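You operate a simulated robot arm through the tools that you are given. There is no shell and no other tool.

Carry out the task below with a simulated robot arm. There is one attempt and no reset: what you move stays moved.

Task
Swap the tester's disc for disc F9 from its drawer.
Fine: vent once before the old disc comes off; old disc in the GOOD tray; shut the drawer.

Only the result counts: the job must be done as asked and must still hold three seconds after the hand-in. Knocking over, shifting, dropping, spilling or breaking anything else fails it.

Robot
A 6-joint arm with a two-finger gripper, fixed in place. Base frame: the origin is at the foot of the arm, x ahead of it, y to its left, z up. Units: mm, rad, N and s.
Its first joint turns from -2.897 to 2.897 rad. Payload 1.71 kg.
The TCP is the grasp point between the finger pads, 20 mm short of the fingertips. In the tool frame z runs along the fingers and y along their closing line. The gripper opens to 96 mm. The gripper's body begins 113 mm behind the TCP.
Orientation is that of the tool frame in the base frame, as [roll, pitch, yaw] about the fixed x, y, z axes, in that order (R = Rz(yaw) Ry(pitch) Rx(roll)). With the fingers straight down and closing along the base's y, the tool's x points along the base's -x, its y along +y and its z along -z.

Tools
- The arm moves only by the tool play_rows. Its argument "moves" is a list of rows, each a list of 3 entries, a list of its own where there are three numbers: the shift along the tool's x, y, z in units of 50 mm (1.0 is 50 mm), then the turn, a rotation vector about the tool's x, y, z in units of 6 degrees (1.0 is 6 degrees), then the finger opening in mm, from 0 to 96. In form: [[[dx, dy, dz], [wx, wy, wz], gripper], ...]. A call has 1 to 20 rows; each row shifts and turns the commanded pose from where the row before left it, along the tool's axes as they then stand. A call with a number of a shift or a turn outside -1 to 1 is refused whole. Rows are played at 5 a second. More than 50 mm and 0.15 rad between two rows, or a gripper value outside its range, and nothing of the call is played. A pose out of reach is approached as far as the arm can. The call stops where the force on the tool passes 40 N (or 10 N more than at its start, if that is more) or the arm is blocked; 0.2 s more then pass. Each finger travels about 45 mm/s and halts on what it meets, pressing with about 21 N; the grip force reading is that of the motor and also rises with nothing between the fingers. The clock runs only during rows and for 0.2 s after the last one: add rows that do not move to give the fingers time. It gives the time, the measured TCP pose, the force on the tool (base axes), the opening and the grip force at its end, in the units of the frame above (readings bear some noise), with the torque about the TCP (base axes, N m) and any sound that the robot's microphone picked up.
- Cameras (640 x 400 px; columns grow to the right, rows downward): "scene" is fixed at [51.9, 499.5, 1576.2]; the picture's right is [-0.64, -0.77, 0.00], its down [-0.38, 0.31, -0.87] and it looks along [0.67, -0.56, -0.49] (base axes); focal length 309 px, centre (320, 200). "wrist" rides on the gripper at [66, 14, -145] in the tool frame; the picture's right is [-0.21, 0.98, 0.00], its down [-0.88, -0.18, -0.44] and it looks along [-0.43, -0.09, 0.90] (tool axes); focal length 275 px, centre (320, 200). There is no depth. A picture from a camera that has moved, and an enlarged one, comes with that camera's place and axes in the base frame and with its lens.
- capture(camera): a new picture of that camera. The clock stands still meanwhile.
- raise_lower(by): slides the trunk up (or, below 0, down) by that many mm; the arm rides with it, the base frame stays. It gives what a move gives, with no picture.
- zoom(camera, box): a new picture of the part [left, top, right, bottom] of that camera's present view, enlarged. The clock stands still meanwhile.
- job_done(): hands the job in; it is judged then, once.

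Places have to be worked out from the pictures, the camera data and where the tool is seen. Open the gripper and draw the arm clear of the work before you hand the job in, unless the task says otherwise.

The tools are called as name(argument=value, ...) on one line, values as JSON. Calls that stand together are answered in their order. play_rows: Moves the arm, as the interface text tells. Its arguments: {"type":"object","properties":{"moves":{"type":"array","items":{"type":"array"}}},"required":["moves"]} The other tools are called the same way: raise_lower (by) slides the trunk up or down; capture (camera) takes a picture; zoom (camera, box) takes an enlarged picture of a part of a camera's view; job_done () hands the job in.

At the start:

```text
clock: 0.0
position: [582.1, -45.2, 1246.7]
tcp_rot: [-3.141, 0.0, -3.14]
force: [-0.2, 0.6, -0.1]
moment: [-0.02, 0.03, 0.0]
gripper_width: 95.8
gripper_force: 0.2
trunk travel left (down, up): [-200.0, 190.0]
```

scene: 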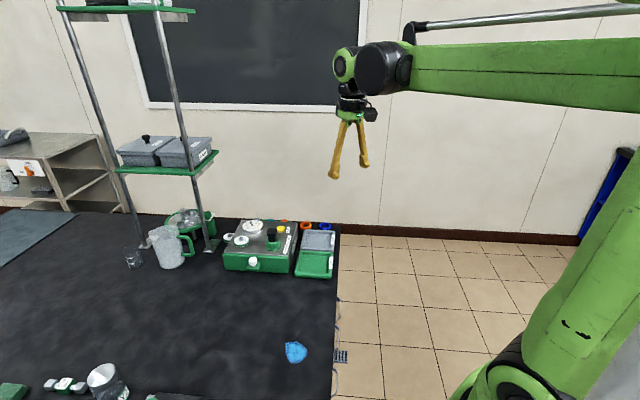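
wrist: 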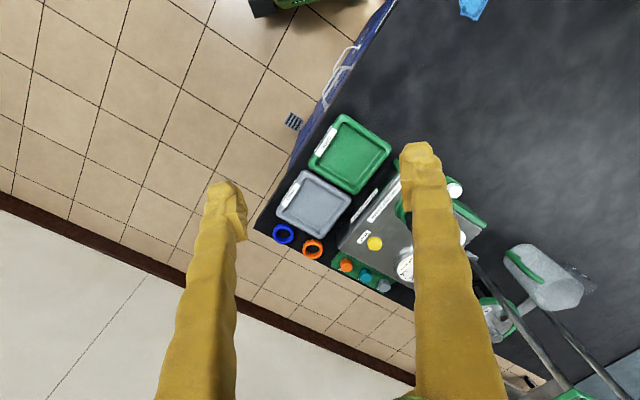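

I start by looking closer at the work area: the tester, the trays, and the drawer cabinet somewhere on the table.

zoom(camera="scene", box=[200, 200, 360, 300])

zoom(camera="scene", box=[0, 300, 340, 400])

zoom(camera="wrist", box=[240, 100, 500, 300])

zoom(camera="scene", box=[0, 100, 240, 280])

```text
4.00 times, centred on (280, 250) of scene
camera zoom: at [51.9, 499.5, 1576.2], right [-0.64, -0.77, 0.0], down [-0.38, 0.31, -0.87], along [0.67, -0.56, -0.49], focal length 1234 px, centre (480, 0)
```

zoom: 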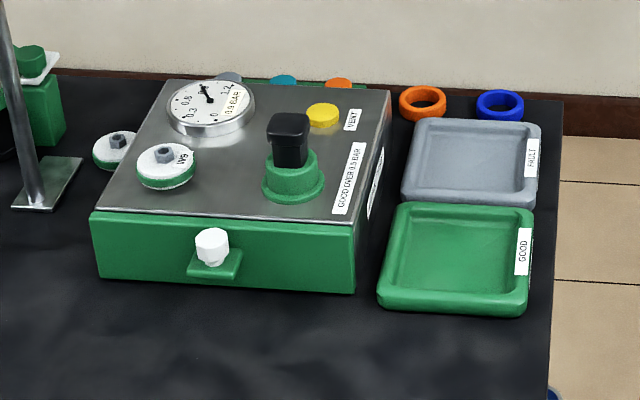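

```text
1.88 times, centred on (170, 350) of scene
camera zoom: at [51.9, 499.5, 1576.2], right [-0.64, -0.77, 0.0], down [-0.38, 0.31, -0.87], along [0.67, -0.56, -0.49], focal length 581 px, centre (602, -82)
```

zoom: 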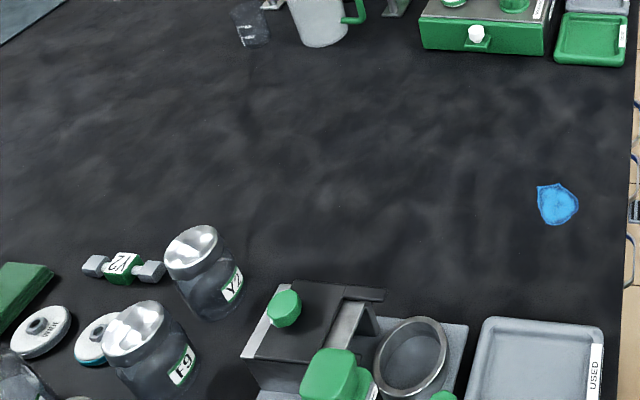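

```text
2.00 times, centred on (370, 200) of wrist
camera zoom: at [517.6, -30.1, 1392.1], right [0.21, 0.98, 0.0], down [0.88, -0.18, 0.44], along [0.43, -0.09, -0.9], focal length 551 px, centre (220, 200)
```

zoom: 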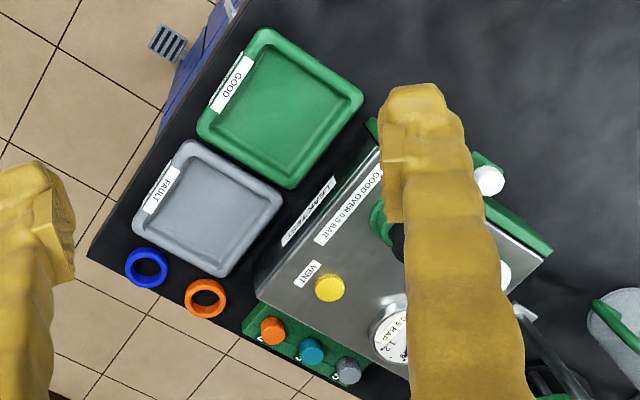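

```text
2.22 times, centred on (120, 190) of scene
camera zoom: at [51.9, 499.5, 1576.2], right [-0.64, -0.77, 0.0], down [-0.38, 0.31, -0.87], along [0.67, -0.56, -0.49], focal length 686 px, centre (764, 222)
```

zoom: 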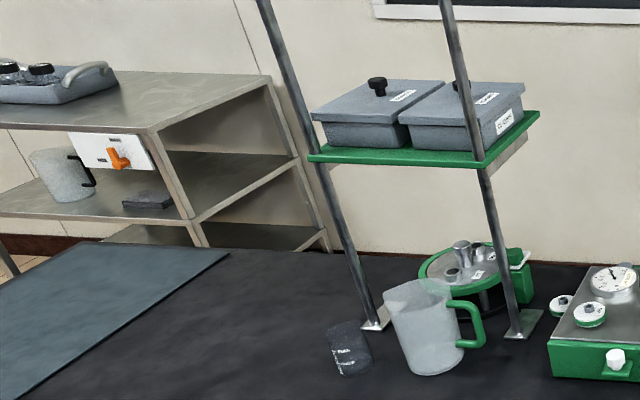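

Let me zoom in more closely on the tester top, its drawer and the discs.

zoom(camera="scene", box=[220, 215, 300, 265])

zoom(camera="scene", box=[220, 225, 260, 250])

zoom(camera="scene", box=[0, 340, 96, 400])

zoom(camera="wrist", box=[380, 160, 508, 240])

```text
8.00 times, centred on (260, 240) of scene
camera zoom: at [51.9, 499.5, 1576.2], right [-0.64, -0.77, 0.0], down [-0.38, 0.31, -0.87], along [0.67, -0.56, -0.49], focal length 2468 px, centre (800, -120)
```

zoom: 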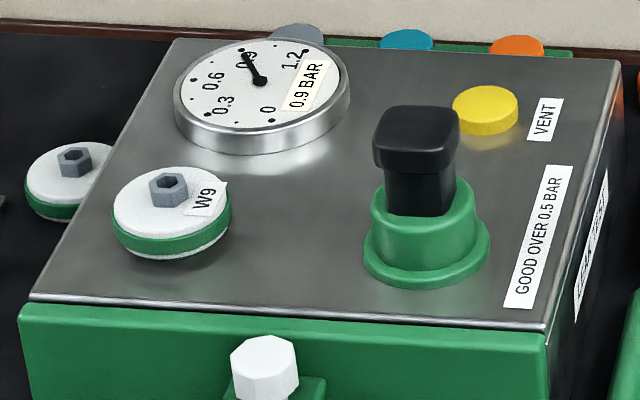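

```text
16.00 times, centred on (240, 238) of scene
camera zoom: at [51.9, 499.5, 1576.2], right [-0.64, -0.77, 0.0], down [-0.38, 0.31, -0.87], along [0.67, -0.56, -0.49], focal length 4937 px, centre (1600, -400)
```

zoom: 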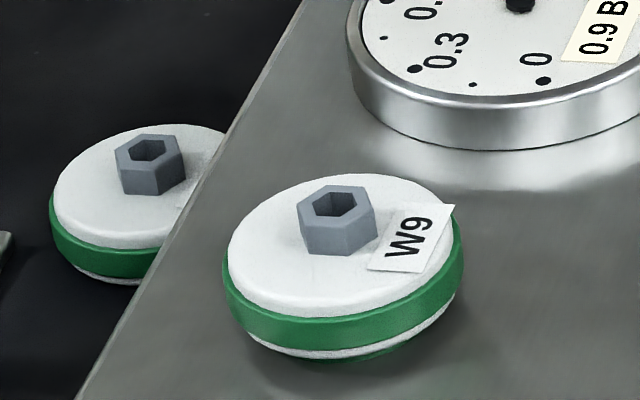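

```text
6.67 times, centred on (48, 370) of scene
camera zoom: at [51.9, 499.5, 1576.2], right [-0.64, -0.77, 0.0], down [-0.38, 0.31, -0.87], along [0.67, -0.56, -0.49], focal length 2057 px, centre (2133, -933)
```

zoom: 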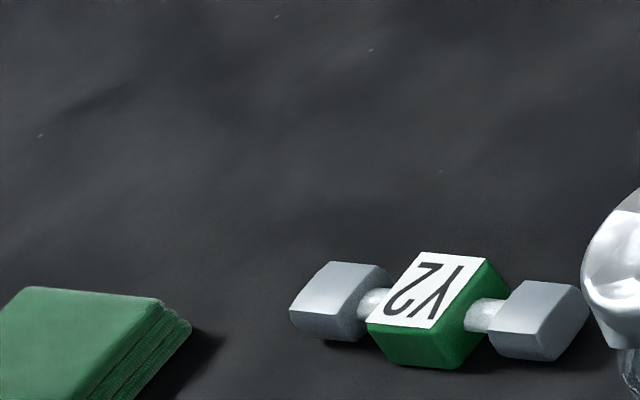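

```text
5.00 times, centred on (444, 200) of wrist
camera zoom: at [517.6, -30.1, 1392.1], right [0.21, 0.98, 0.0], down [0.88, -0.18, 0.44], along [0.43, -0.09, -0.9], focal length 1376 px, centre (-300, 200)
```

zoom: 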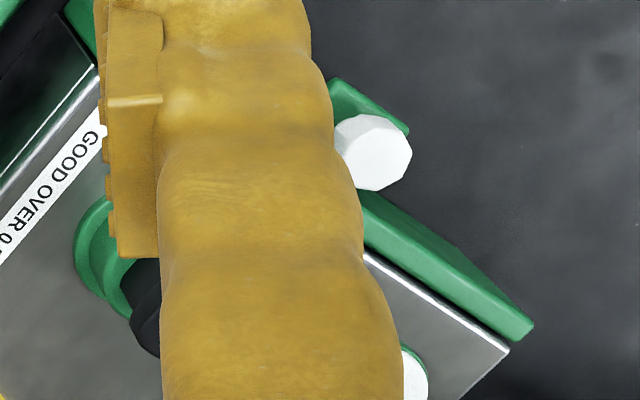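

The tester's disc reads W9 and the gauge shows 0.9 bar. By triangulation the tester's top is at about z=925 and its front faces (-0.7, +0.7). I move above it and turn the tool square to it for a closer look with the wrist camera.

play_rows(moves=[[[-0.6, 0.3, 0.25], [0, 0, 0], 96], [[-0.7, 0.34, 0.32], [0, 0, 0], 96], [[-0.7, 0.34, 0.32], [0, 0, 0], 96], [[-0.7, 0.34, 0.32], [0, 0, 0], 96], [[-0.7, 0.34, 0.32], [0, 0, 0], 96], [[-0.6, 0.3, 0.25], [0, 0, 0], 96], [[0, 0, 0], [0, 0, 0.9375], 96], [[0, 0, 0], [0, 0, 0.9375], 96], [[0, 0, 0], [0, 0, 0.9375], 96], [[0, 0, 0], [0, 0, 0.9375], 96], [[0, 0, 0], [0, 0, 0.9375], 96], [[0, 0, 0], [0, 0, 0.9375], 96], [[0, 0, 0], [0, 0, 0.9375], 96], [[0, 0, 0], [0, 0, 0.9375], 96]])

capture(camera="wrist")

capture(camera="scene")

```text
clock: 3.0
position: [765.4, 54.6, 1168.0]
tcp_rot: [3.131, 0.01, 2.356]
force: [0.4, -0.4, 1.0]
moment: [-0.02, 0.02, -0.02]
gripper_width: 95.9
gripper_force: 0.1
trunk travel left (down, up): [-200.0, 190.0]
```

```text
taken
camera wrist: at [727.4, 110.7, 1313.7], right [0.84, 0.55, 0.01], down [0.48, -0.75, 0.45], along [0.26, -0.37, -0.89], focal length 275 px, centre (320, 200)
```

wrist: 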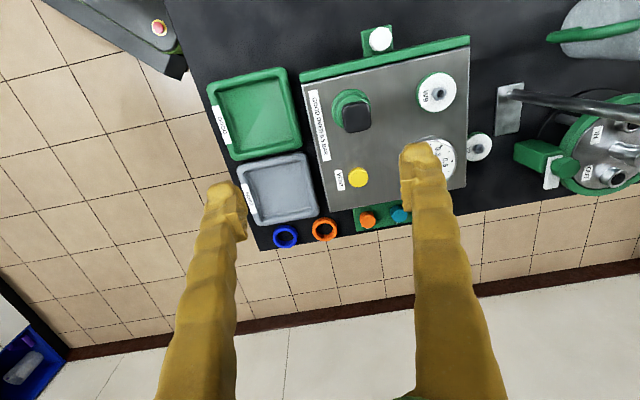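

```text
taken
```

scene: 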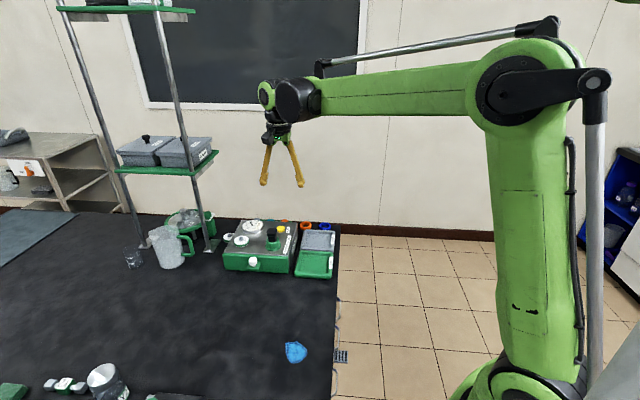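

The tool is now square to the tester. I zoom the wrist view over the tester top.

zoom(camera="wrist", box=[300, 10, 500, 135])

zoom(camera="wrist", box=[300, 110, 500, 235])

zoom(camera="wrist", box=[480, 60, 640, 160])

zoom(camera="wrist", box=[180, 50, 340, 150])

```text
3.20 times, centred on (400, 72) of wrist
camera zoom: at [727.4, 110.7, 1313.7], right [0.84, 0.55, 0.01], down [0.48, -0.75, 0.45], along [0.26, -0.37, -0.89], focal length 881 px, centre (64, 608)
```

zoom: 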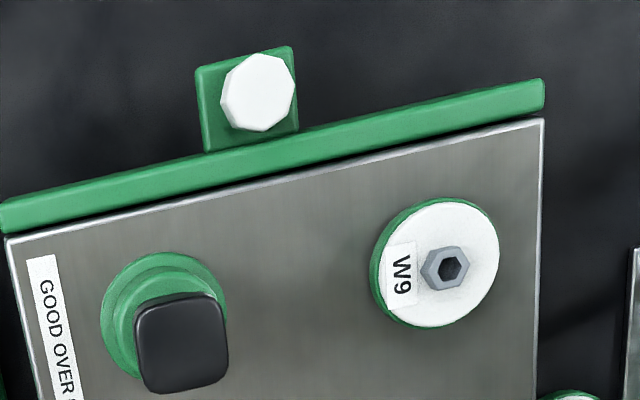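

```text
3.20 times, centred on (400, 172) of wrist
camera zoom: at [727.4, 110.7, 1313.7], right [0.84, 0.55, 0.01], down [0.48, -0.75, 0.45], along [0.26, -0.37, -0.89], focal length 881 px, centre (64, 288)
```

zoom: 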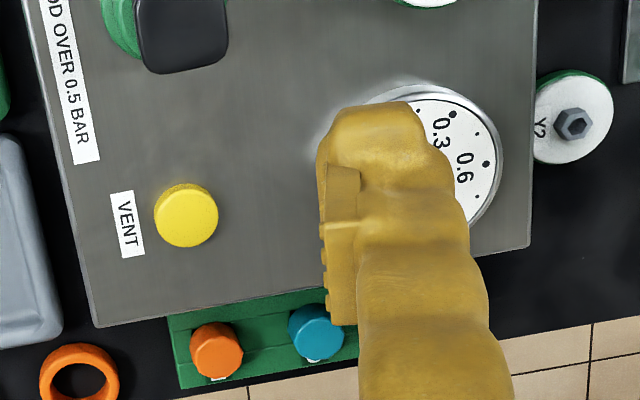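

```text
4.00 times, centred on (560, 110) of wrist
camera zoom: at [727.4, 110.7, 1313.7], right [0.84, 0.55, 0.01], down [0.48, -0.75, 0.45], along [0.26, -0.37, -0.89], focal length 1101 px, centre (-640, 560)
```

zoom: 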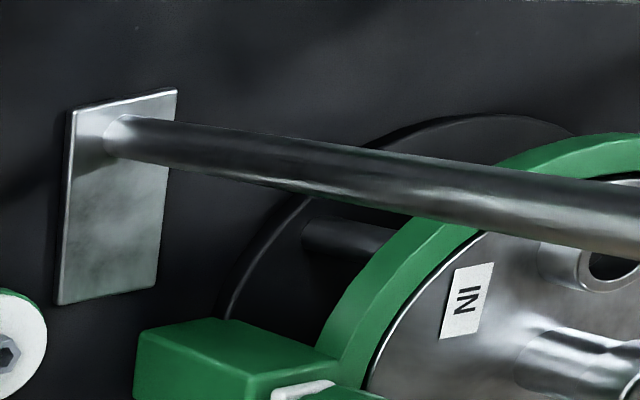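

```text
4.00 times, centred on (260, 100) of wrist
camera zoom: at [727.4, 110.7, 1313.7], right [0.84, 0.55, 0.01], down [0.48, -0.75, 0.45], along [0.26, -0.37, -0.89], focal length 1101 px, centre (560, 600)
```

zoom: 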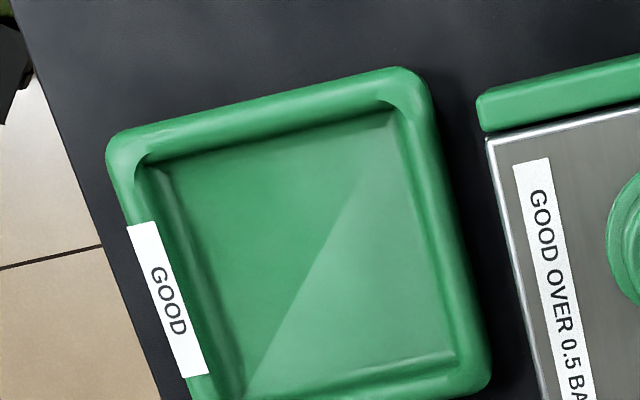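

The readings lag the commanded pose a little (commanded about [782, 53, 1158]); I hold still with a null row to see where the arm settles.

play_rows(moves=[[[0, 0, 0], [0, 0, 0], 96], [[0, 0, 0], [0, 0, 0], 96], [[0, 0, 0], [0, 0, 0], 96]])

```text
clock: 3.8
position: [765.4, 52.9, 1168.8]
tcp_rot: [3.131, 0.01, 2.358]
force: [0.4, 0.4, -0.1]
moment: [0.02, -0.01, -0.02]
gripper_width: 95.7
gripper_force: 0.0
trunk travel left (down, up): [-200.0, 190.0]
```

The arm settled about 17 mm short and slightly tilted, as if near a limit at this height. I test a small descent to see how commanded and measured pose relate.

play_rows(moves=[[[0, 0, 0.5], [0, 0, 0], 96], [[0, 0, 0.5], [0, 0, 0], 96], [[0, 0, 0], [0, 0, 0], 96], [[0, 0, 0], [0, 0, 0], 96]])

```text
clock: 4.8
position: [766.4, 54.5, 1118.6]
tcp_rot: [3.131, 0.01, 2.358]
force: [-0.2, 0.2, 0.7]
moment: [0.05, -0.03, -0.01]
gripper_width: 96.1
gripper_force: 0.0
trunk travel left (down, up): [-200.0, 190.0]
```

The motion itself was faithful (50 mm down). I correct the 0.015 rad tilt and shift a little outward, checking how well it follows.

play_rows(moves=[[[0, 0, 0], [0.0986, 0.0986, 0], 96], [[0, 0.4, 0], [0, 0, 0], 96], [[0, 0.4, 0], [0, 0, 0], 96], [[0, 0, 0.4], [0, 0, 0], 96], [[0, 0, 0], [0, 0, 0], 96], [[0, 0, 0], [0, 0, 0], 96]])

capture(camera="wrist")

```text
clock: 6.2
position: [793.9, 82.5, 1097.1]
tcp_rot: [-3.141, -0.001, 2.358]
force: [0.3, -0.3, -0.5]
moment: [0.02, -0.01, -0.02]
gripper_width: 95.9
gripper_force: 0.0
trunk travel left (down, up): [-200.0, 190.0]
```

```text
taken
camera wrist: at [758.1, 139.4, 1243.0], right [0.84, 0.55, 0.0], down [0.49, -0.75, 0.44], along [0.24, -0.37, -0.9], focal length 275 px, centre (320, 200)
```

wrist: 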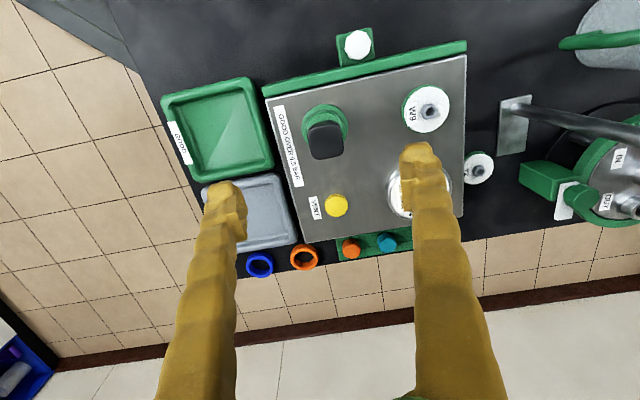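

Tilt is fixed and the motion is faithful. I zoom on the tester details from this pose to triangulate them.

zoom(camera="wrist", box=[280, 20, 480, 145])

zoom(camera="wrist", box=[280, 130, 480, 255])

zoom(camera="wrist", box=[150, 70, 310, 170])

```text
3.20 times, centred on (380, 82) of wrist
camera zoom: at [758.1, 139.4, 1243.0], right [0.84, 0.55, 0.0], down [0.49, -0.75, 0.44], along [0.24, -0.37, -0.9], focal length 881 px, centre (128, 576)
```

zoom: 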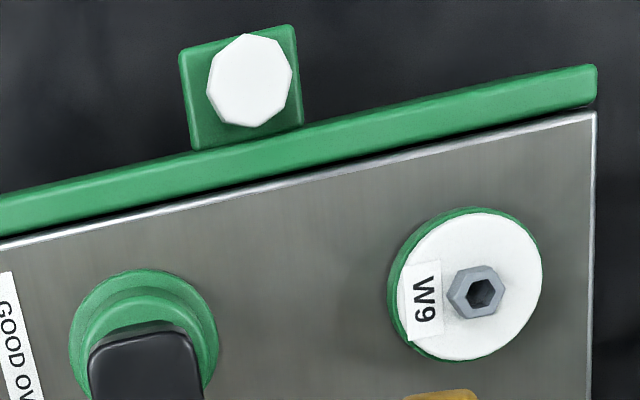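

```text
3.20 times, centred on (380, 192) of wrist
camera zoom: at [758.1, 139.4, 1243.0], right [0.84, 0.55, 0.0], down [0.49, -0.75, 0.44], along [0.24, -0.37, -0.9], focal length 881 px, centre (128, 224)
```

zoom: 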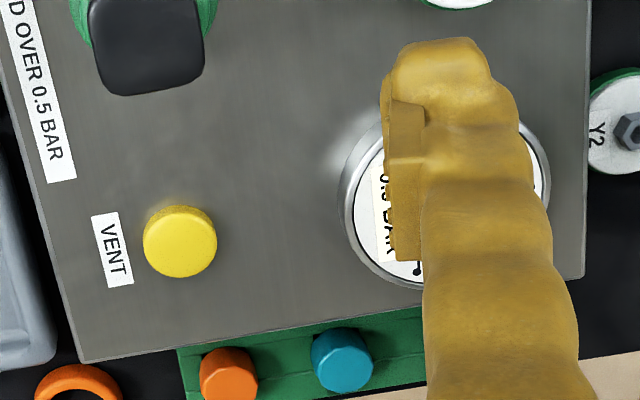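

```text
4.00 times, centred on (230, 120) of wrist
camera zoom: at [758.1, 139.4, 1243.0], right [0.84, 0.55, 0.0], down [0.49, -0.75, 0.44], along [0.24, -0.37, -0.9], focal length 1101 px, centre (680, 520)
```

zoom: 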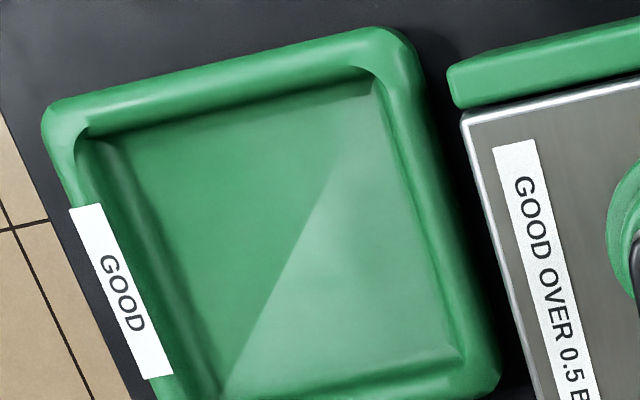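

In the tool frame the tester is square to the gripper within a degree; W9 sits about 114 mm to tool +y, near base [873, 165]. I go above it and lower, for a second, closer view.

play_rows(moves=[[[0, 0.5, 0], [0, 0, 0], 96], [[0, 0.7, 0], [0, 0, 0], 96], [[0, 0.6, 0.2], [0, 0, 0], 96], [[0, 0.3, 0.3], [0, 0, 0], 96], [[0, 0, 0.3], [0, 0, 0], 96], [[0, 0, 0], [0, 0, 0], 96], [[0, 0, 0], [0, 0, 0], 96]])

capture(camera="wrist")

capture(camera="scene")

```text
clock: 7.8
position: [868.3, 156.2, 1056.9]
tcp_rot: [-3.14, 0.001, 2.357]
force: [-0.8, -0.6, -0.5]
moment: [0.0, -0.02, 0.02]
gripper_width: 96.3
gripper_force: 0.1
trunk travel left (down, up): [-200.0, 190.0]
```

```text
taken
camera wrist: at [831.5, 212.1, 1202.3], right [0.84, 0.55, 0.0], down [0.49, -0.75, 0.44], along [0.24, -0.37, -0.9], focal length 275 px, centre (320, 200)
```

wrist: 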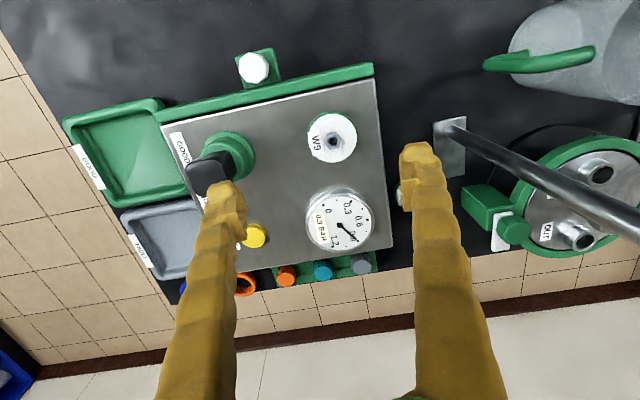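

```text
taken
```

scene: 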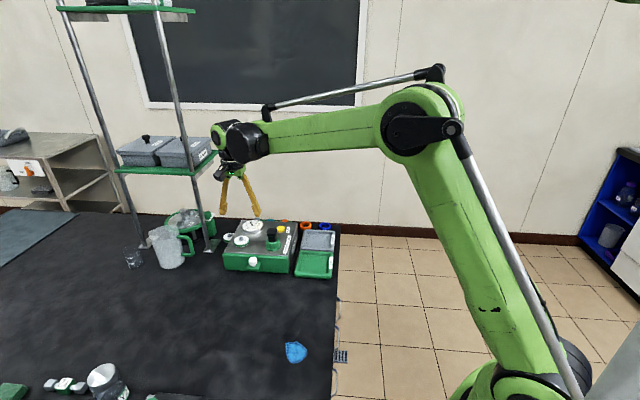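

I zoom on W9, the gauge, and the black knob from here.

zoom(camera="wrist", box=[280, 80, 400, 155])

zoom(camera="wrist", box=[160, 40, 300, 127])

zoom(camera="wrist", box=[230, 180, 390, 280])

zoom(camera="scene", box=[200, 140, 320, 280])

```text
5.33 times, centred on (340, 118) of wrist
camera zoom: at [831.5, 212.1, 1202.3], right [0.84, 0.55, 0.0], down [0.49, -0.75, 0.44], along [0.24, -0.37, -0.9], focal length 1468 px, centre (213, 640)
```

zoom: 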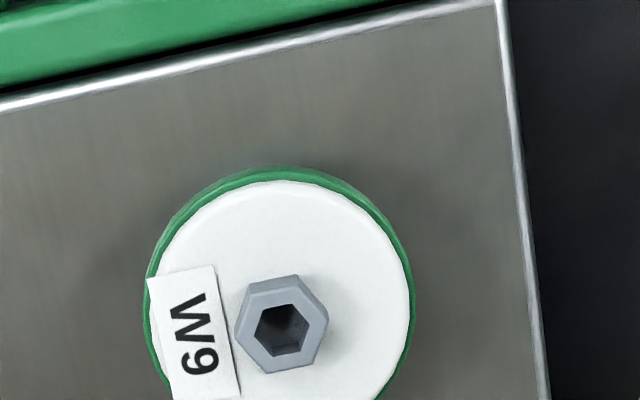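

```text
4.57 times, centred on (230, 84) of wrist
camera zoom: at [831.5, 212.1, 1202.3], right [0.84, 0.55, 0.0], down [0.49, -0.75, 0.44], along [0.24, -0.37, -0.9], focal length 1258 px, centre (731, 733)
```

zoom: 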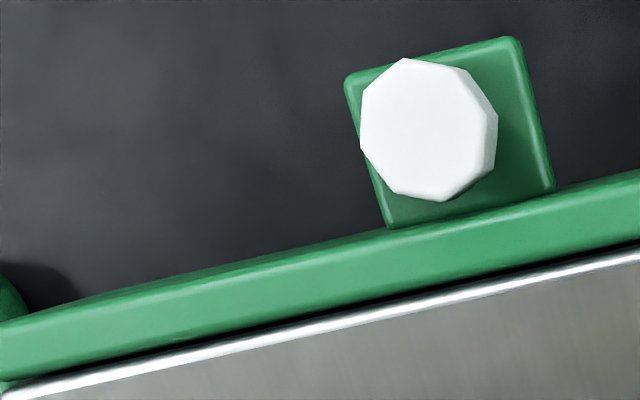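

```text
4.00 times, centred on (310, 230) of wrist
camera zoom: at [831.5, 212.1, 1202.3], right [0.84, 0.55, 0.0], down [0.49, -0.75, 0.44], along [0.24, -0.37, -0.9], focal length 1101 px, centre (360, 80)
```

zoom: 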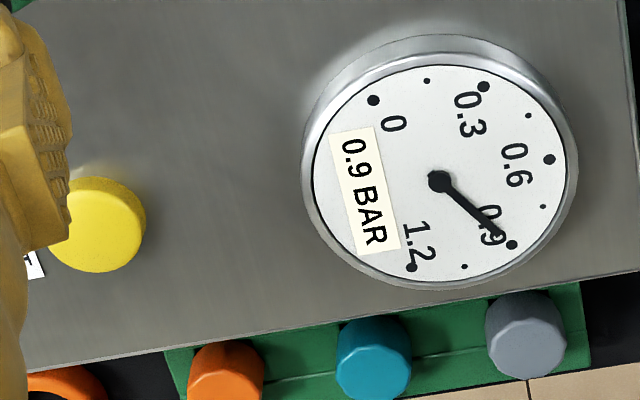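

```text
2.86 times, centred on (260, 210) of scene
camera zoom: at [51.9, 499.5, 1576.2], right [-0.64, -0.77, 0.0], down [-0.38, 0.31, -0.87], along [0.67, -0.56, -0.49], focal length 882 px, centre (491, 171)
```

zoom: 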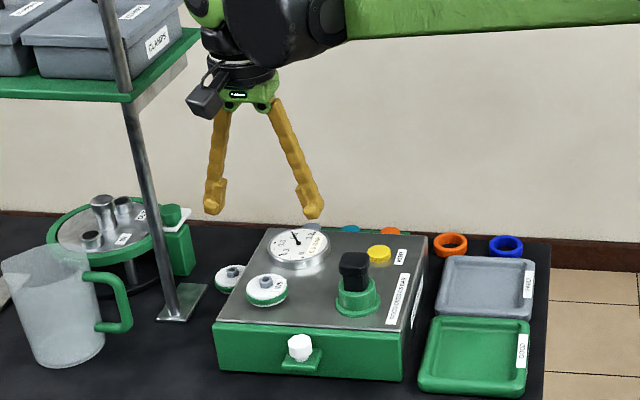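

Triangulating the two views: knob top ≈ base [780, 177, 915], W9's hex hub top ≈ z 939, plate ≈ z 918, VENT button ≈ base [867, 10]. I move above the VENT button, fingers still open so it stays visible between them.

play_rows(moves=[[[-0.5, -0.5, 0], [0, 0, 0], 96], [[-0.6, -0.6, 0], [0, 0, 0], 96], [[-0.6, -0.6, 0], [0, 0, 0], 96], [[-0.34, -0.39, 0], [0, 0, 0], 96], [[0, 0, 0.4], [0, 0, 0], 96], [[0, 0, 0.5], [0, 0, 0], 96], [[0, 0, 0], [0, 0, 0], 96], [[0, 0, 0], [0, 0, 0], 96]])

capture(camera="wrist")

```text
clock: 9.6
position: [867.2, 9.2, 1014.8]
tcp_rot: [-3.14, 0.0, 2.359]
force: [-0.3, 0.1, 0.2]
moment: [-0.03, 0.03, -0.01]
gripper_width: 95.8
gripper_force: 0.0
trunk travel left (down, up): [-200.0, 190.0]
```

```text
taken
camera wrist: at [830.0, 67.0, 1160.2], right [0.84, 0.55, 0.0], down [0.49, -0.75, 0.44], along [0.24, -0.37, -0.9], focal length 275 px, centre (320, 200)
```

wrist: 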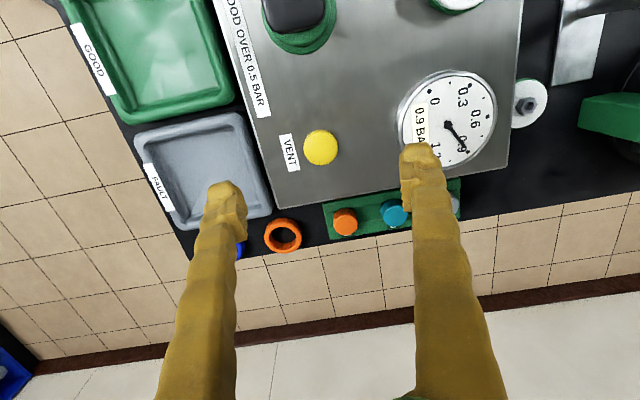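

The button is centred between the fingers to within about 3 mm. I close the fingers, shift 3 mm, and go down to about 15 mm above the button.

play_rows(moves=[[[0.06, 0.012, 0], [0, 0, 0], 0], [[0, 0, 0], [0, 0, 0], 0], [[0, 0, 0], [0, 0, 0], 0], [[0, 0, 0], [0, 0, 0], 0], [[0, 0, 0], [0, 0, 0], 0], [[0, 0, 0], [0, 0, 0], 0], [[0, 0, 0.5], [0, 0, 0], 0], [[0, 0, 0.5], [0, 0, 0], 0], [[0, 0, 0], [0, 0, 0], 0]])

capture(camera="wrist")

zoom(camera="scene", box=[220, 170, 320, 280])

```text
clock: 11.6
position: [865.7, 14.4, 963.5]
tcp_rot: [-3.141, 0.0, 2.358]
force: [0.2, 0.0, -0.1]
moment: [0.03, 0.0, 0.02]
gripper_width: 0.4
gripper_force: 21.5
trunk travel left (down, up): [-200.0, 190.0]
```

```text
taken
camera wrist: at [829.7, 71.6, 1109.5], right [0.84, 0.55, 0.0], down [0.49, -0.75, 0.44], along [0.24, -0.37, -0.9], focal length 275 px, centre (320, 200)
```

wrist: 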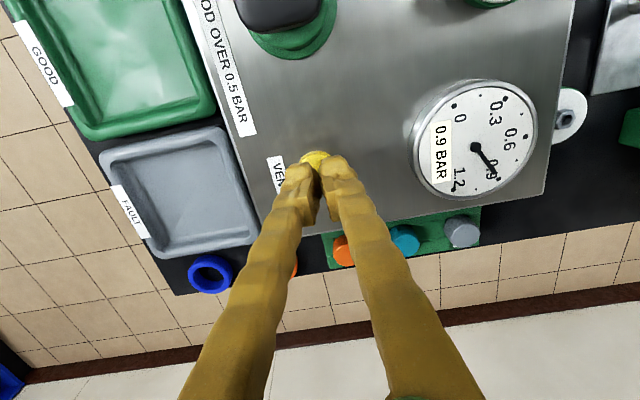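

```text
3.64 times, centred on (270, 225) of scene
camera zoom: at [51.9, 499.5, 1576.2], right [-0.64, -0.77, 0.0], down [-0.38, 0.31, -0.87], along [0.67, -0.56, -0.49], focal length 1122 px, centre (502, 109)
```

zoom: 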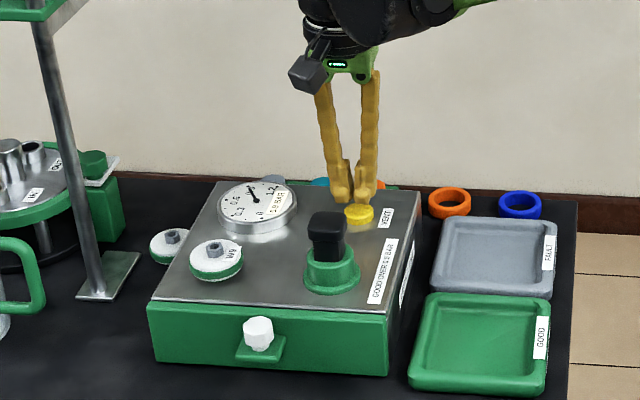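

The closed fingertips sit just above the yellow button. I descend gently in small steps, watching the force.

play_rows(moves=[[[-0.03, -0.03, 0.1], [0, 0, 0], 0], [[0, 0, 0.1], [0, 0, 0], 0], [[0, 0, 0], [0, 0, 0], 0]])

zoom(camera="wrist", box=[240, 80, 560, 280])

```text
clock: 12.4
position: [867.6, 12.4, 954.1]
tcp_rot: [-3.14, 0.0, 2.359]
force: [-0.3, -0.3, 0.2]
moment: [0.01, -0.01, 0.04]
gripper_width: 0.0
gripper_force: 20.6
trunk travel left (down, up): [-200.0, 190.0]
```

```text
2.00 times, centred on (400, 180) of wrist
camera zoom: at [831.0, 68.5, 1099.1], right [0.84, 0.55, 0.0], down [0.49, -0.75, 0.44], along [0.24, -0.37, -0.9], focal length 551 px, centre (160, 240)
```

zoom: 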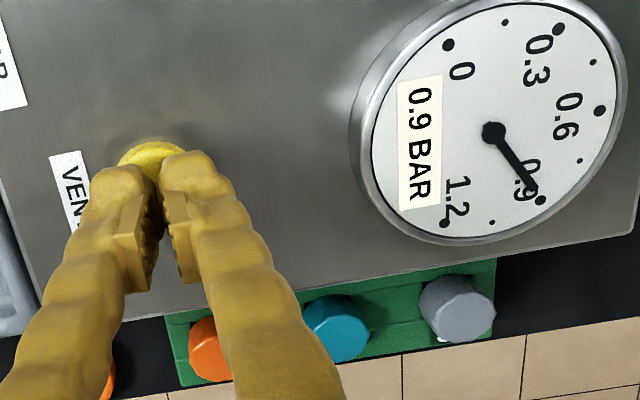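

Still no contact at fingertip z≈934. I continue in 2 mm steps.

play_rows(moves=[[[0, 0, 0.04], [0, 0, 0], 0], [[0, 0, 0.04], [0, 0, 0], 0], [[0, 0, 0], [0, 0, 0], 0]])

```text
clock: 13.2
position: [865.4, 12.6, 948.6]
tcp_rot: [3.141, 0.0, 2.358]
force: [0.0, -0.7, 0.3]
moment: [-0.01, -0.01, -0.02]
gripper_width: 0.0
gripper_force: 21.2
trunk travel left (down, up): [-200.0, 190.0]
```

No contact yet (tips ≈ 929). Two more small steps.

play_rows(moves=[[[0, 0, 0.04], [0, 0, 0], 0], [[0, 0, 0.03], [0, 0, 0], 0], [[0, 0, 0], [0, 0, 0], 0]])

zoom(camera="scene", box=[230, 200, 310, 260])

```text
clock: 14.0
position: [865.4, 10.4, 944.6]
tcp_rot: [-3.141, 0.001, 2.358]
force: [0.1, 0.7, 2.1]
moment: [0.02, -0.05, -0.01]
gripper_width: 6.1
gripper_force: 29.5
trunk travel left (down, up): [-200.0, 190.0]
heard: click
```

```text
6.67 times, centred on (270, 230) of scene
camera zoom: at [51.9, 499.5, 1576.2], right [-0.64, -0.77, 0.0], down [-0.38, 0.31, -0.87], along [0.67, -0.56, -0.49], focal length 2057 px, centre (653, 0)
```

zoom: 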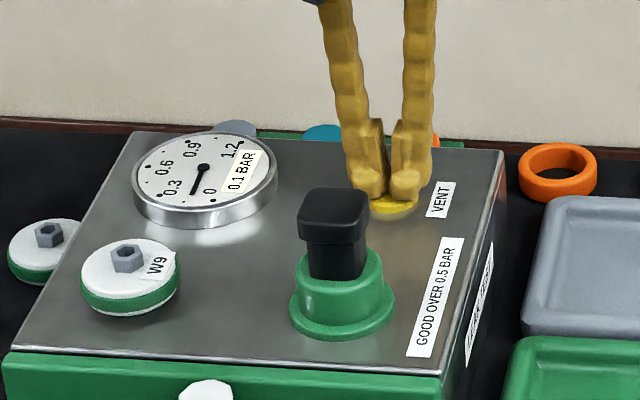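

A click was heard and the gauge has dropped to 0.1 bar: vented. I lift straight up off the button, once, and do not touch it again.

play_rows(moves=[[[0, 0, -0.3], [0, 0, 0], 0], [[0, 0, -0.6], [0, 0, 0], 0], [[0, 0, -0.8], [0, 0, 0], 0], [[0, 0, 0], [0, 0, 0], 0], [[0, 0, 0], [0, 0, 0], 0]])

zoom(camera="scene", box=[230, 200, 310, 260])

```text
clock: 15.2
position: [864.9, 11.1, 1032.5]
tcp_rot: [-3.142, -0.002, 2.357]
force: [0.0, 0.1, 0.2]
moment: [0.01, 0.05, -0.01]
gripper_width: 0.0
gripper_force: 29.5
trunk travel left (down, up): [-200.0, 190.0]
```

```text
6.67 times, centred on (270, 230) of scene
camera zoom: at [51.9, 499.5, 1576.2], right [-0.64, -0.77, 0.0], down [-0.38, 0.31, -0.87], along [0.67, -0.56, -0.49], focal length 2057 px, centre (653, 0)
```

zoom: 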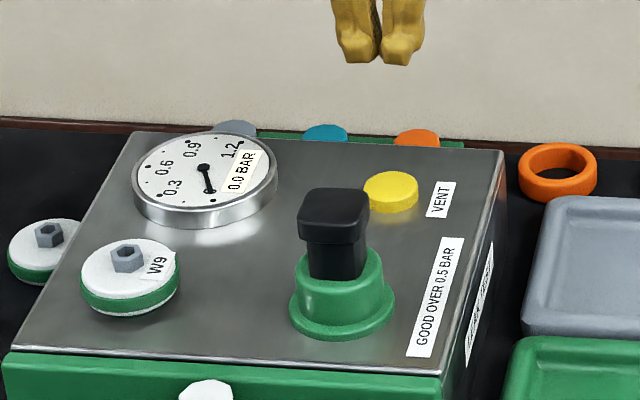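

Gauge now reads 0.0 bar. Next, W9: I estimate its centre at base [877, 165]; I move above it, opening the fingers to 76 mm for a grip on the rim.

play_rows(moves=[[[0.4, 0.5, 0], [0, 0, 0], 76], [[0.6, 0.7, 0], [0, 0, 0], 76], [[0.6, 0.7, 0], [0, 0, 0], 76], [[0.404, 0.46, 0], [0, 0, 0], 76], [[0, 0, 0.5], [0, 0, 0], 76], [[0, 0, 0], [0, 0, 0], 76], [[0, 0, 0], [0, 0, 0], 76]])

capture(camera="wrist")

zoom(camera="wrist", box=[240, 80, 400, 180])

```text
clock: 16.8
position: [881.2, 163.6, 1006.6]
tcp_rot: [3.141, -0.002, 2.359]
force: [-0.7, -0.8, 0.2]
moment: [0.01, 0.0, 0.0]
gripper_width: 75.9
gripper_force: 0.0
trunk travel left (down, up): [-200.0, 190.0]
```

```text
taken
camera wrist: at [844.2, 220.5, 1152.7], right [0.84, 0.55, 0.0], down [0.49, -0.75, 0.44], along [0.24, -0.37, -0.9], focal length 275 px, centre (320, 200)
```

wrist: 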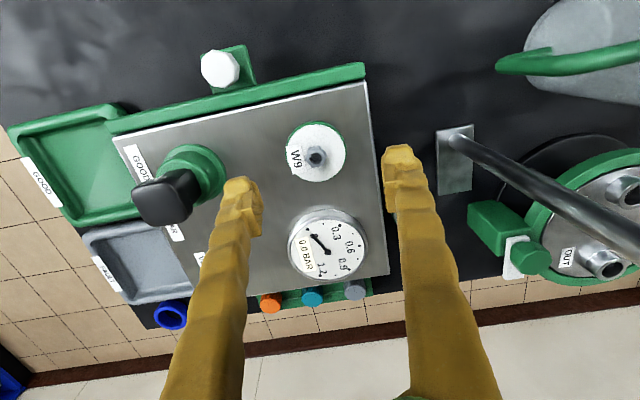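

```text
4.00 times, centred on (320, 130) of wrist
camera zoom: at [844.2, 220.5, 1152.7], right [0.84, 0.55, 0.0], down [0.49, -0.75, 0.44], along [0.24, -0.37, -0.9], focal length 1101 px, centre (320, 480)
```

zoom: 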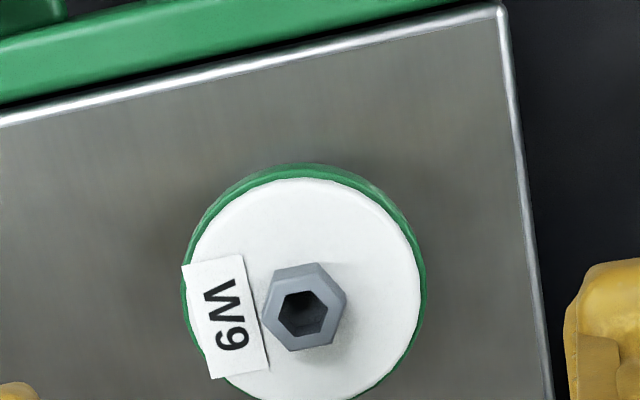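

W9's hub is about 3 mm forward and 2.5 mm to the right of the TCP; I correct and descend partway to check clearance of the fingers around the rim.

play_rows(moves=[[[0.06, -0.05, 0], [0, 0, 0], 76], [[0, 0, 0.4], [0, 0, 0], 76], [[0, 0, 0.4], [0, 0, 0], 76], [[0, 0, 0], [0, 0, 0], 76], [[0, 0, 0], [0, 0, 0], 76]])

capture(camera="wrist")

zoom(camera="scene", box=[210, 190, 290, 260])

```text
clock: 18.0
position: [875.4, 165.0, 964.4]
tcp_rot: [-3.14, 0.001, 2.357]
force: [0.1, 0.3, -0.2]
moment: [-0.01, -0.01, -0.04]
gripper_width: 76.0
gripper_force: 0.1
trunk travel left (down, up): [-200.0, 190.0]
```

```text
taken
camera wrist: at [838.8, 222.8, 1111.0], right [0.84, 0.55, 0.0], down [0.49, -0.75, 0.44], along [0.24, -0.37, -0.9], focal length 275 px, centre (320, 200)
```

wrist: 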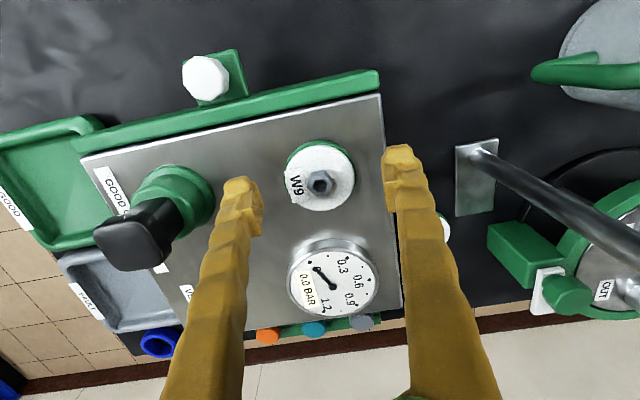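

```text
5.71 times, centred on (250, 225) of scene
camera zoom: at [51.9, 499.5, 1576.2], right [-0.64, -0.77, 0.0], down [-0.38, 0.31, -0.87], along [0.67, -0.56, -0.49], focal length 1763 px, centre (720, 57)
```

zoom: 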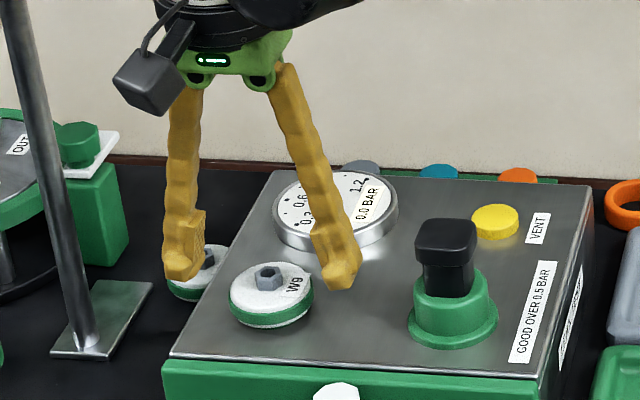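

Alignment is within ~2 mm. I descend so the fingertips are ~4 mm above the plate, then close on the rim.

play_rows(moves=[[[-0.03, -0.01, 0.16], [0, 0, 0], 76], [[0, 0, 0.16], [0, 0, 0], 76], [[0, 0, 0.11], [0, 0, 0], 76], [[0, 0, 0], [0, 0, 0], 76]])

capture(camera="wrist")

zoom(camera="scene", box=[210, 190, 290, 260])

```text
clock: 19.0
position: [874.1, 162.7, 943.5]
tcp_rot: [-3.141, -0.001, 2.358]
force: [0.7, 0.1, 0.6]
moment: [0.01, -0.01, 0.03]
gripper_width: 75.8
gripper_force: 0.1
trunk travel left (down, up): [-200.0, 190.0]
```

```text
taken
camera wrist: at [838.3, 220.4, 1089.3], right [0.84, 0.55, 0.0], down [0.49, -0.75, 0.44], along [0.24, -0.37, -0.9], focal length 275 px, centre (320, 200)
```

wrist: 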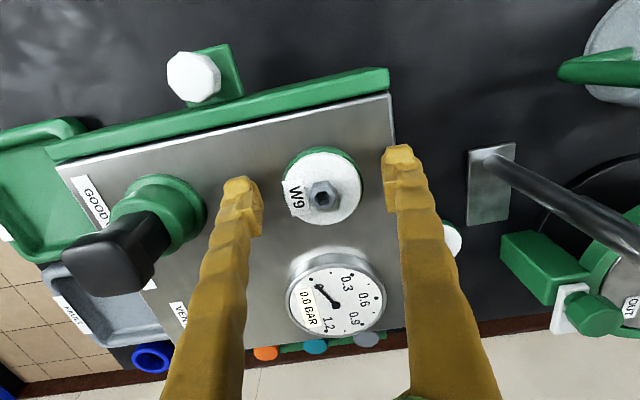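

```text
5.71 times, centred on (250, 225) of scene
camera zoom: at [51.9, 499.5, 1576.2], right [-0.64, -0.77, 0.0], down [-0.38, 0.31, -0.87], along [0.67, -0.56, -0.49], focal length 1763 px, centre (720, 57)
```

zoom: 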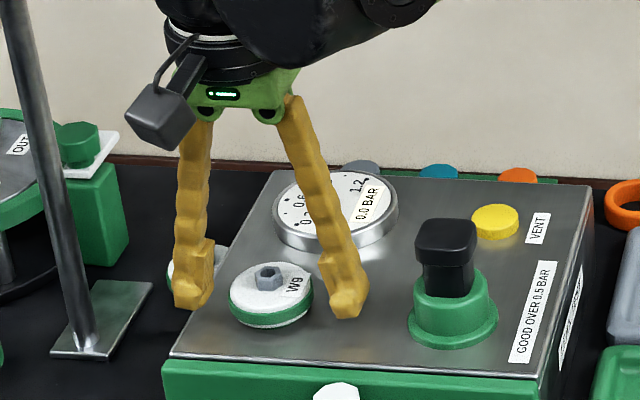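

I centre by -3.5 mm in tool x, lower 2 mm more, then close on the rim.

play_rows(moves=[[[-0.07, 0.02, 0.02], [0, 0, 0], 76], [[0, 0, 0.02], [0, 0, 0], 76], [[0, 0, 0], [0, 0, 0], 76], [[0, 0, 0], [0, 0, 0], 60], [[0, 0, 0], [0, 0, 0], 54], [[0, 0, 0], [0, 0, 0], 44], [[0, 0, 0], [0, 0, 0], 44], [[0, 0, 0], [0, 0, 0], 44]])

capture(camera="wrist")

zoom(camera="scene", box=[210, 190, 290, 260])

```text
clock: 20.8
position: [878.1, 161.7, 942.2]
tcp_rot: [-3.14, 0.001, 2.358]
force: [0.1, -0.2, 0.0]
moment: [0.01, 0.0, 0.01]
gripper_width: 46.7
gripper_force: 21.4
trunk travel left (down, up): [-200.0, 190.0]
heard: snap
```

```text
taken
camera wrist: at [841.1, 218.6, 1087.4], right [0.84, 0.55, 0.0], down [0.49, -0.75, 0.44], along [0.24, -0.37, -0.9], focal length 275 px, centre (320, 200)
```

wrist: 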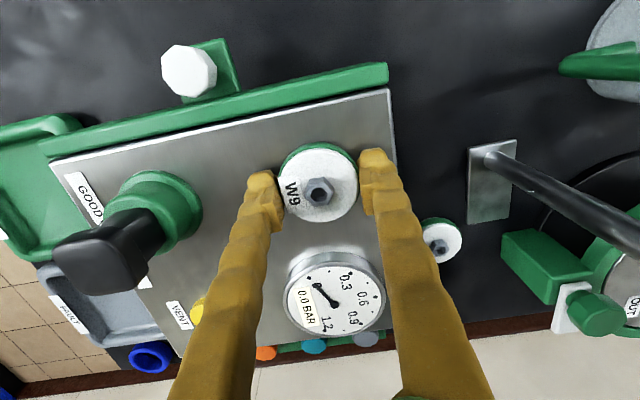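

```text
5.71 times, centred on (250, 225) of scene
camera zoom: at [51.9, 499.5, 1576.2], right [-0.64, -0.77, 0.0], down [-0.38, 0.31, -0.87], along [0.67, -0.56, -0.49], focal length 1763 px, centre (720, 57)
```

zoom: 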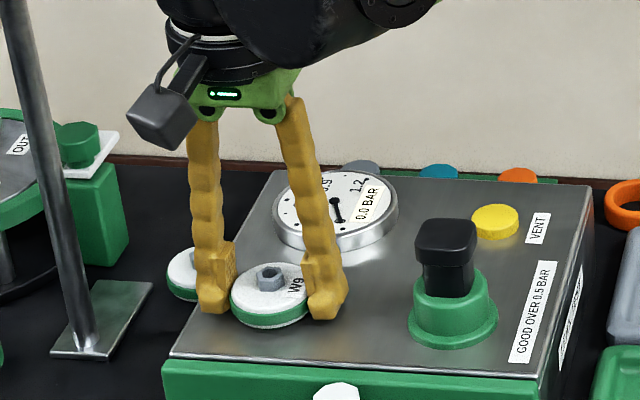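

The fingers hold the rim at 46.7 mm and a "snap" was heard, probably the disc coming free of its seat clip. I lift gently and check.

play_rows(moves=[[[0, 0, -0.1], [0, 0, 0], 44], [[0, 0, -0.2], [0, 0, 0], 44], [[0, 0, 0], [0, 0, 0], 44]])

zoom(camera="scene", box=[210, 190, 290, 260])

capture(camera="wrist")

```text
clock: 21.6
position: [877.4, 161.7, 957.7]
tcp_rot: [-3.14, 0.001, 2.359]
force: [1.3, -1.0, -0.8]
moment: [-0.01, 0.02, 0.0]
gripper_width: 46.7
gripper_force: 20.7
trunk travel left (down, up): [-200.0, 190.0]
```

```text
5.71 times, centred on (250, 225) of scene
camera zoom: at [51.9, 499.5, 1576.2], right [-0.64, -0.77, 0.0], down [-0.38, 0.31, -0.87], along [0.67, -0.56, -0.49], focal length 1763 px, centre (720, 57)
```

zoom: 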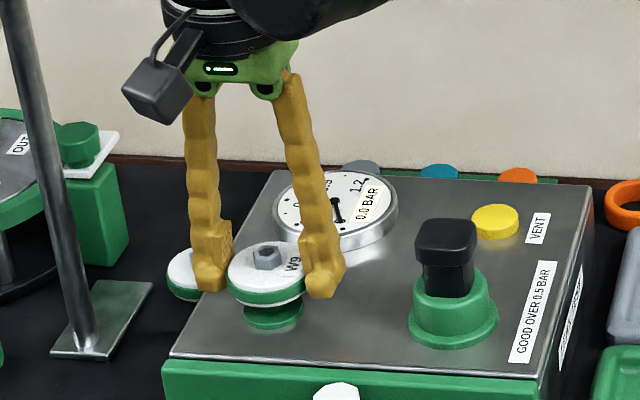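

```text
taken
camera wrist: at [840.9, 218.6, 1103.1], right [0.84, 0.55, 0.0], down [0.49, -0.75, 0.44], along [0.24, -0.37, -0.9], focal length 275 px, centre (320, 200)
```

wrist: 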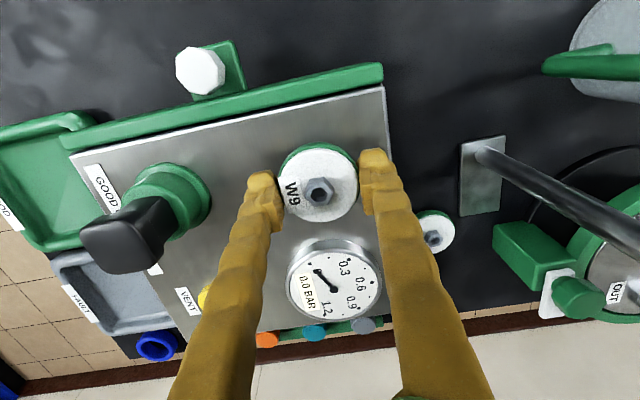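

The disc came off cleanly; a green pedestal seat is visible below it. I lift higher and carry W9 to the GOOD tray, centre estimated at base [689, -7].

play_rows(moves=[[[0, 0, -0.4], [0, 0, 0], 44], [[0, 0, -0.6], [0, 0, 0], 44], [[0, 0, -0.5], [0, 0, 0], 44], [[0, -0.3, 0], [0, 0, 0], 44], [[0.05, -0.6, 0], [0, 0, 0], 44], [[0.05, -0.6, 0], [0, 0, 0], 44], [[0.05, -0.6, 0], [0, 0, 0], 44], [[0.05, -0.6, 0], [0, 0, 0], 44], [[0.04, -0.6, 0], [0, 0, 0], 44], [[0.04, -0.6, 0], [0, 0, 0], 44], [[0, -0.6, 0], [0, 0, 0], 44], [[0, -0.54, 0], [0, 0, 0], 44], [[0, 0, 0], [0, 0, 0], 44], [[0, 0, 0], [0, 0, 0], 44]])

capture(camera="wrist")

zoom(camera="scene", box=[210, 190, 350, 290])

```text
clock: 24.6
position: [688.4, -4.6, 1031.2]
tcp_rot: [-3.141, -0.001, 2.358]
force: [-0.3, -0.1, -1.4]
moment: [0.01, 0.03, 0.04]
gripper_width: 46.7
gripper_force: 20.4
trunk travel left (down, up): [-200.0, 190.0]
```

```text
taken
camera wrist: at [652.4, 52.0, 1177.0], right [0.84, 0.55, 0.0], down [0.49, -0.75, 0.44], along [0.24, -0.37, -0.9], focal length 275 px, centre (320, 200)
```

wrist: 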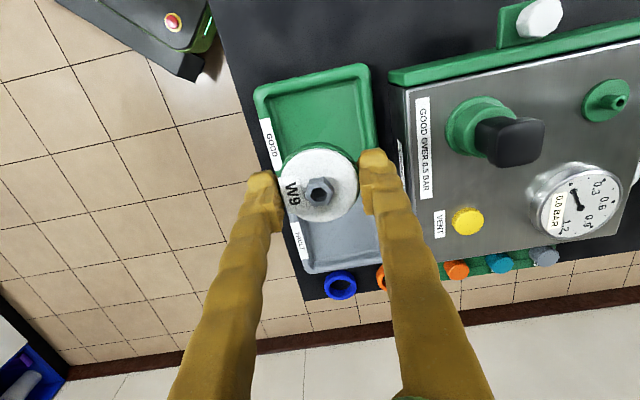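

```text
4.00 times, centred on (280, 240) of scene
camera zoom: at [51.9, 499.5, 1576.2], right [-0.64, -0.77, 0.0], down [-0.38, 0.31, -0.87], along [0.67, -0.56, -0.49], focal length 1234 px, centre (480, 40)
```

zoom: 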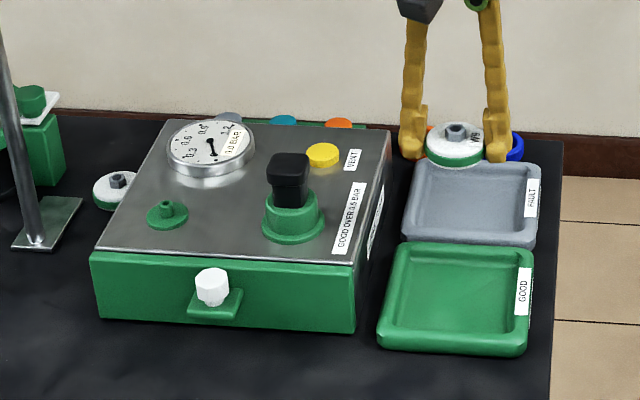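

The seat shows a green flange with a central peg. I zoom on the tray to verify my position over it before lowering.

zoom(camera="wrist", box=[240, 50, 400, 150])

zoom(camera="wrist", box=[540, 60, 640, 140])

```text
4.00 times, centred on (320, 100) of wrist
camera zoom: at [652.4, 52.0, 1177.0], right [0.84, 0.55, 0.0], down [0.49, -0.75, 0.44], along [0.24, -0.37, -0.9], focal length 1101 px, centre (320, 600)
```

zoom: 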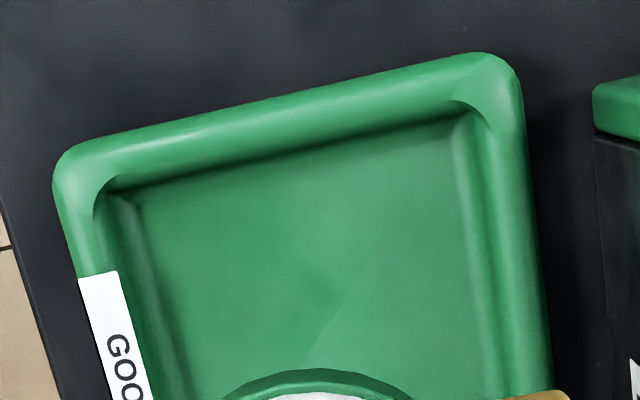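

```text
5.00 times, centred on (590, 100) of wrist
camera zoom: at [652.4, 52.0, 1177.0], right [0.84, 0.55, 0.0], down [0.49, -0.75, 0.44], along [0.24, -0.37, -0.9], focal length 1376 px, centre (-1030, 700)
```

zoom: 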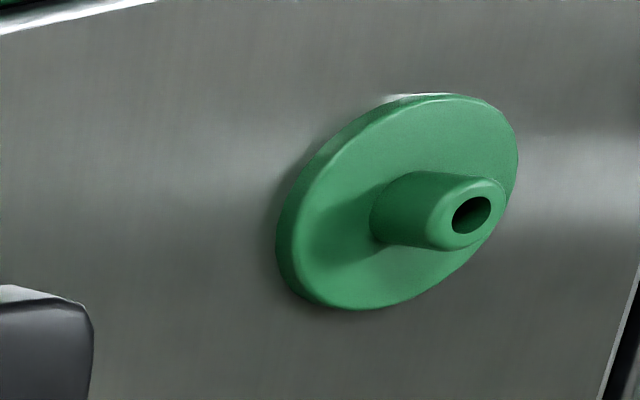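

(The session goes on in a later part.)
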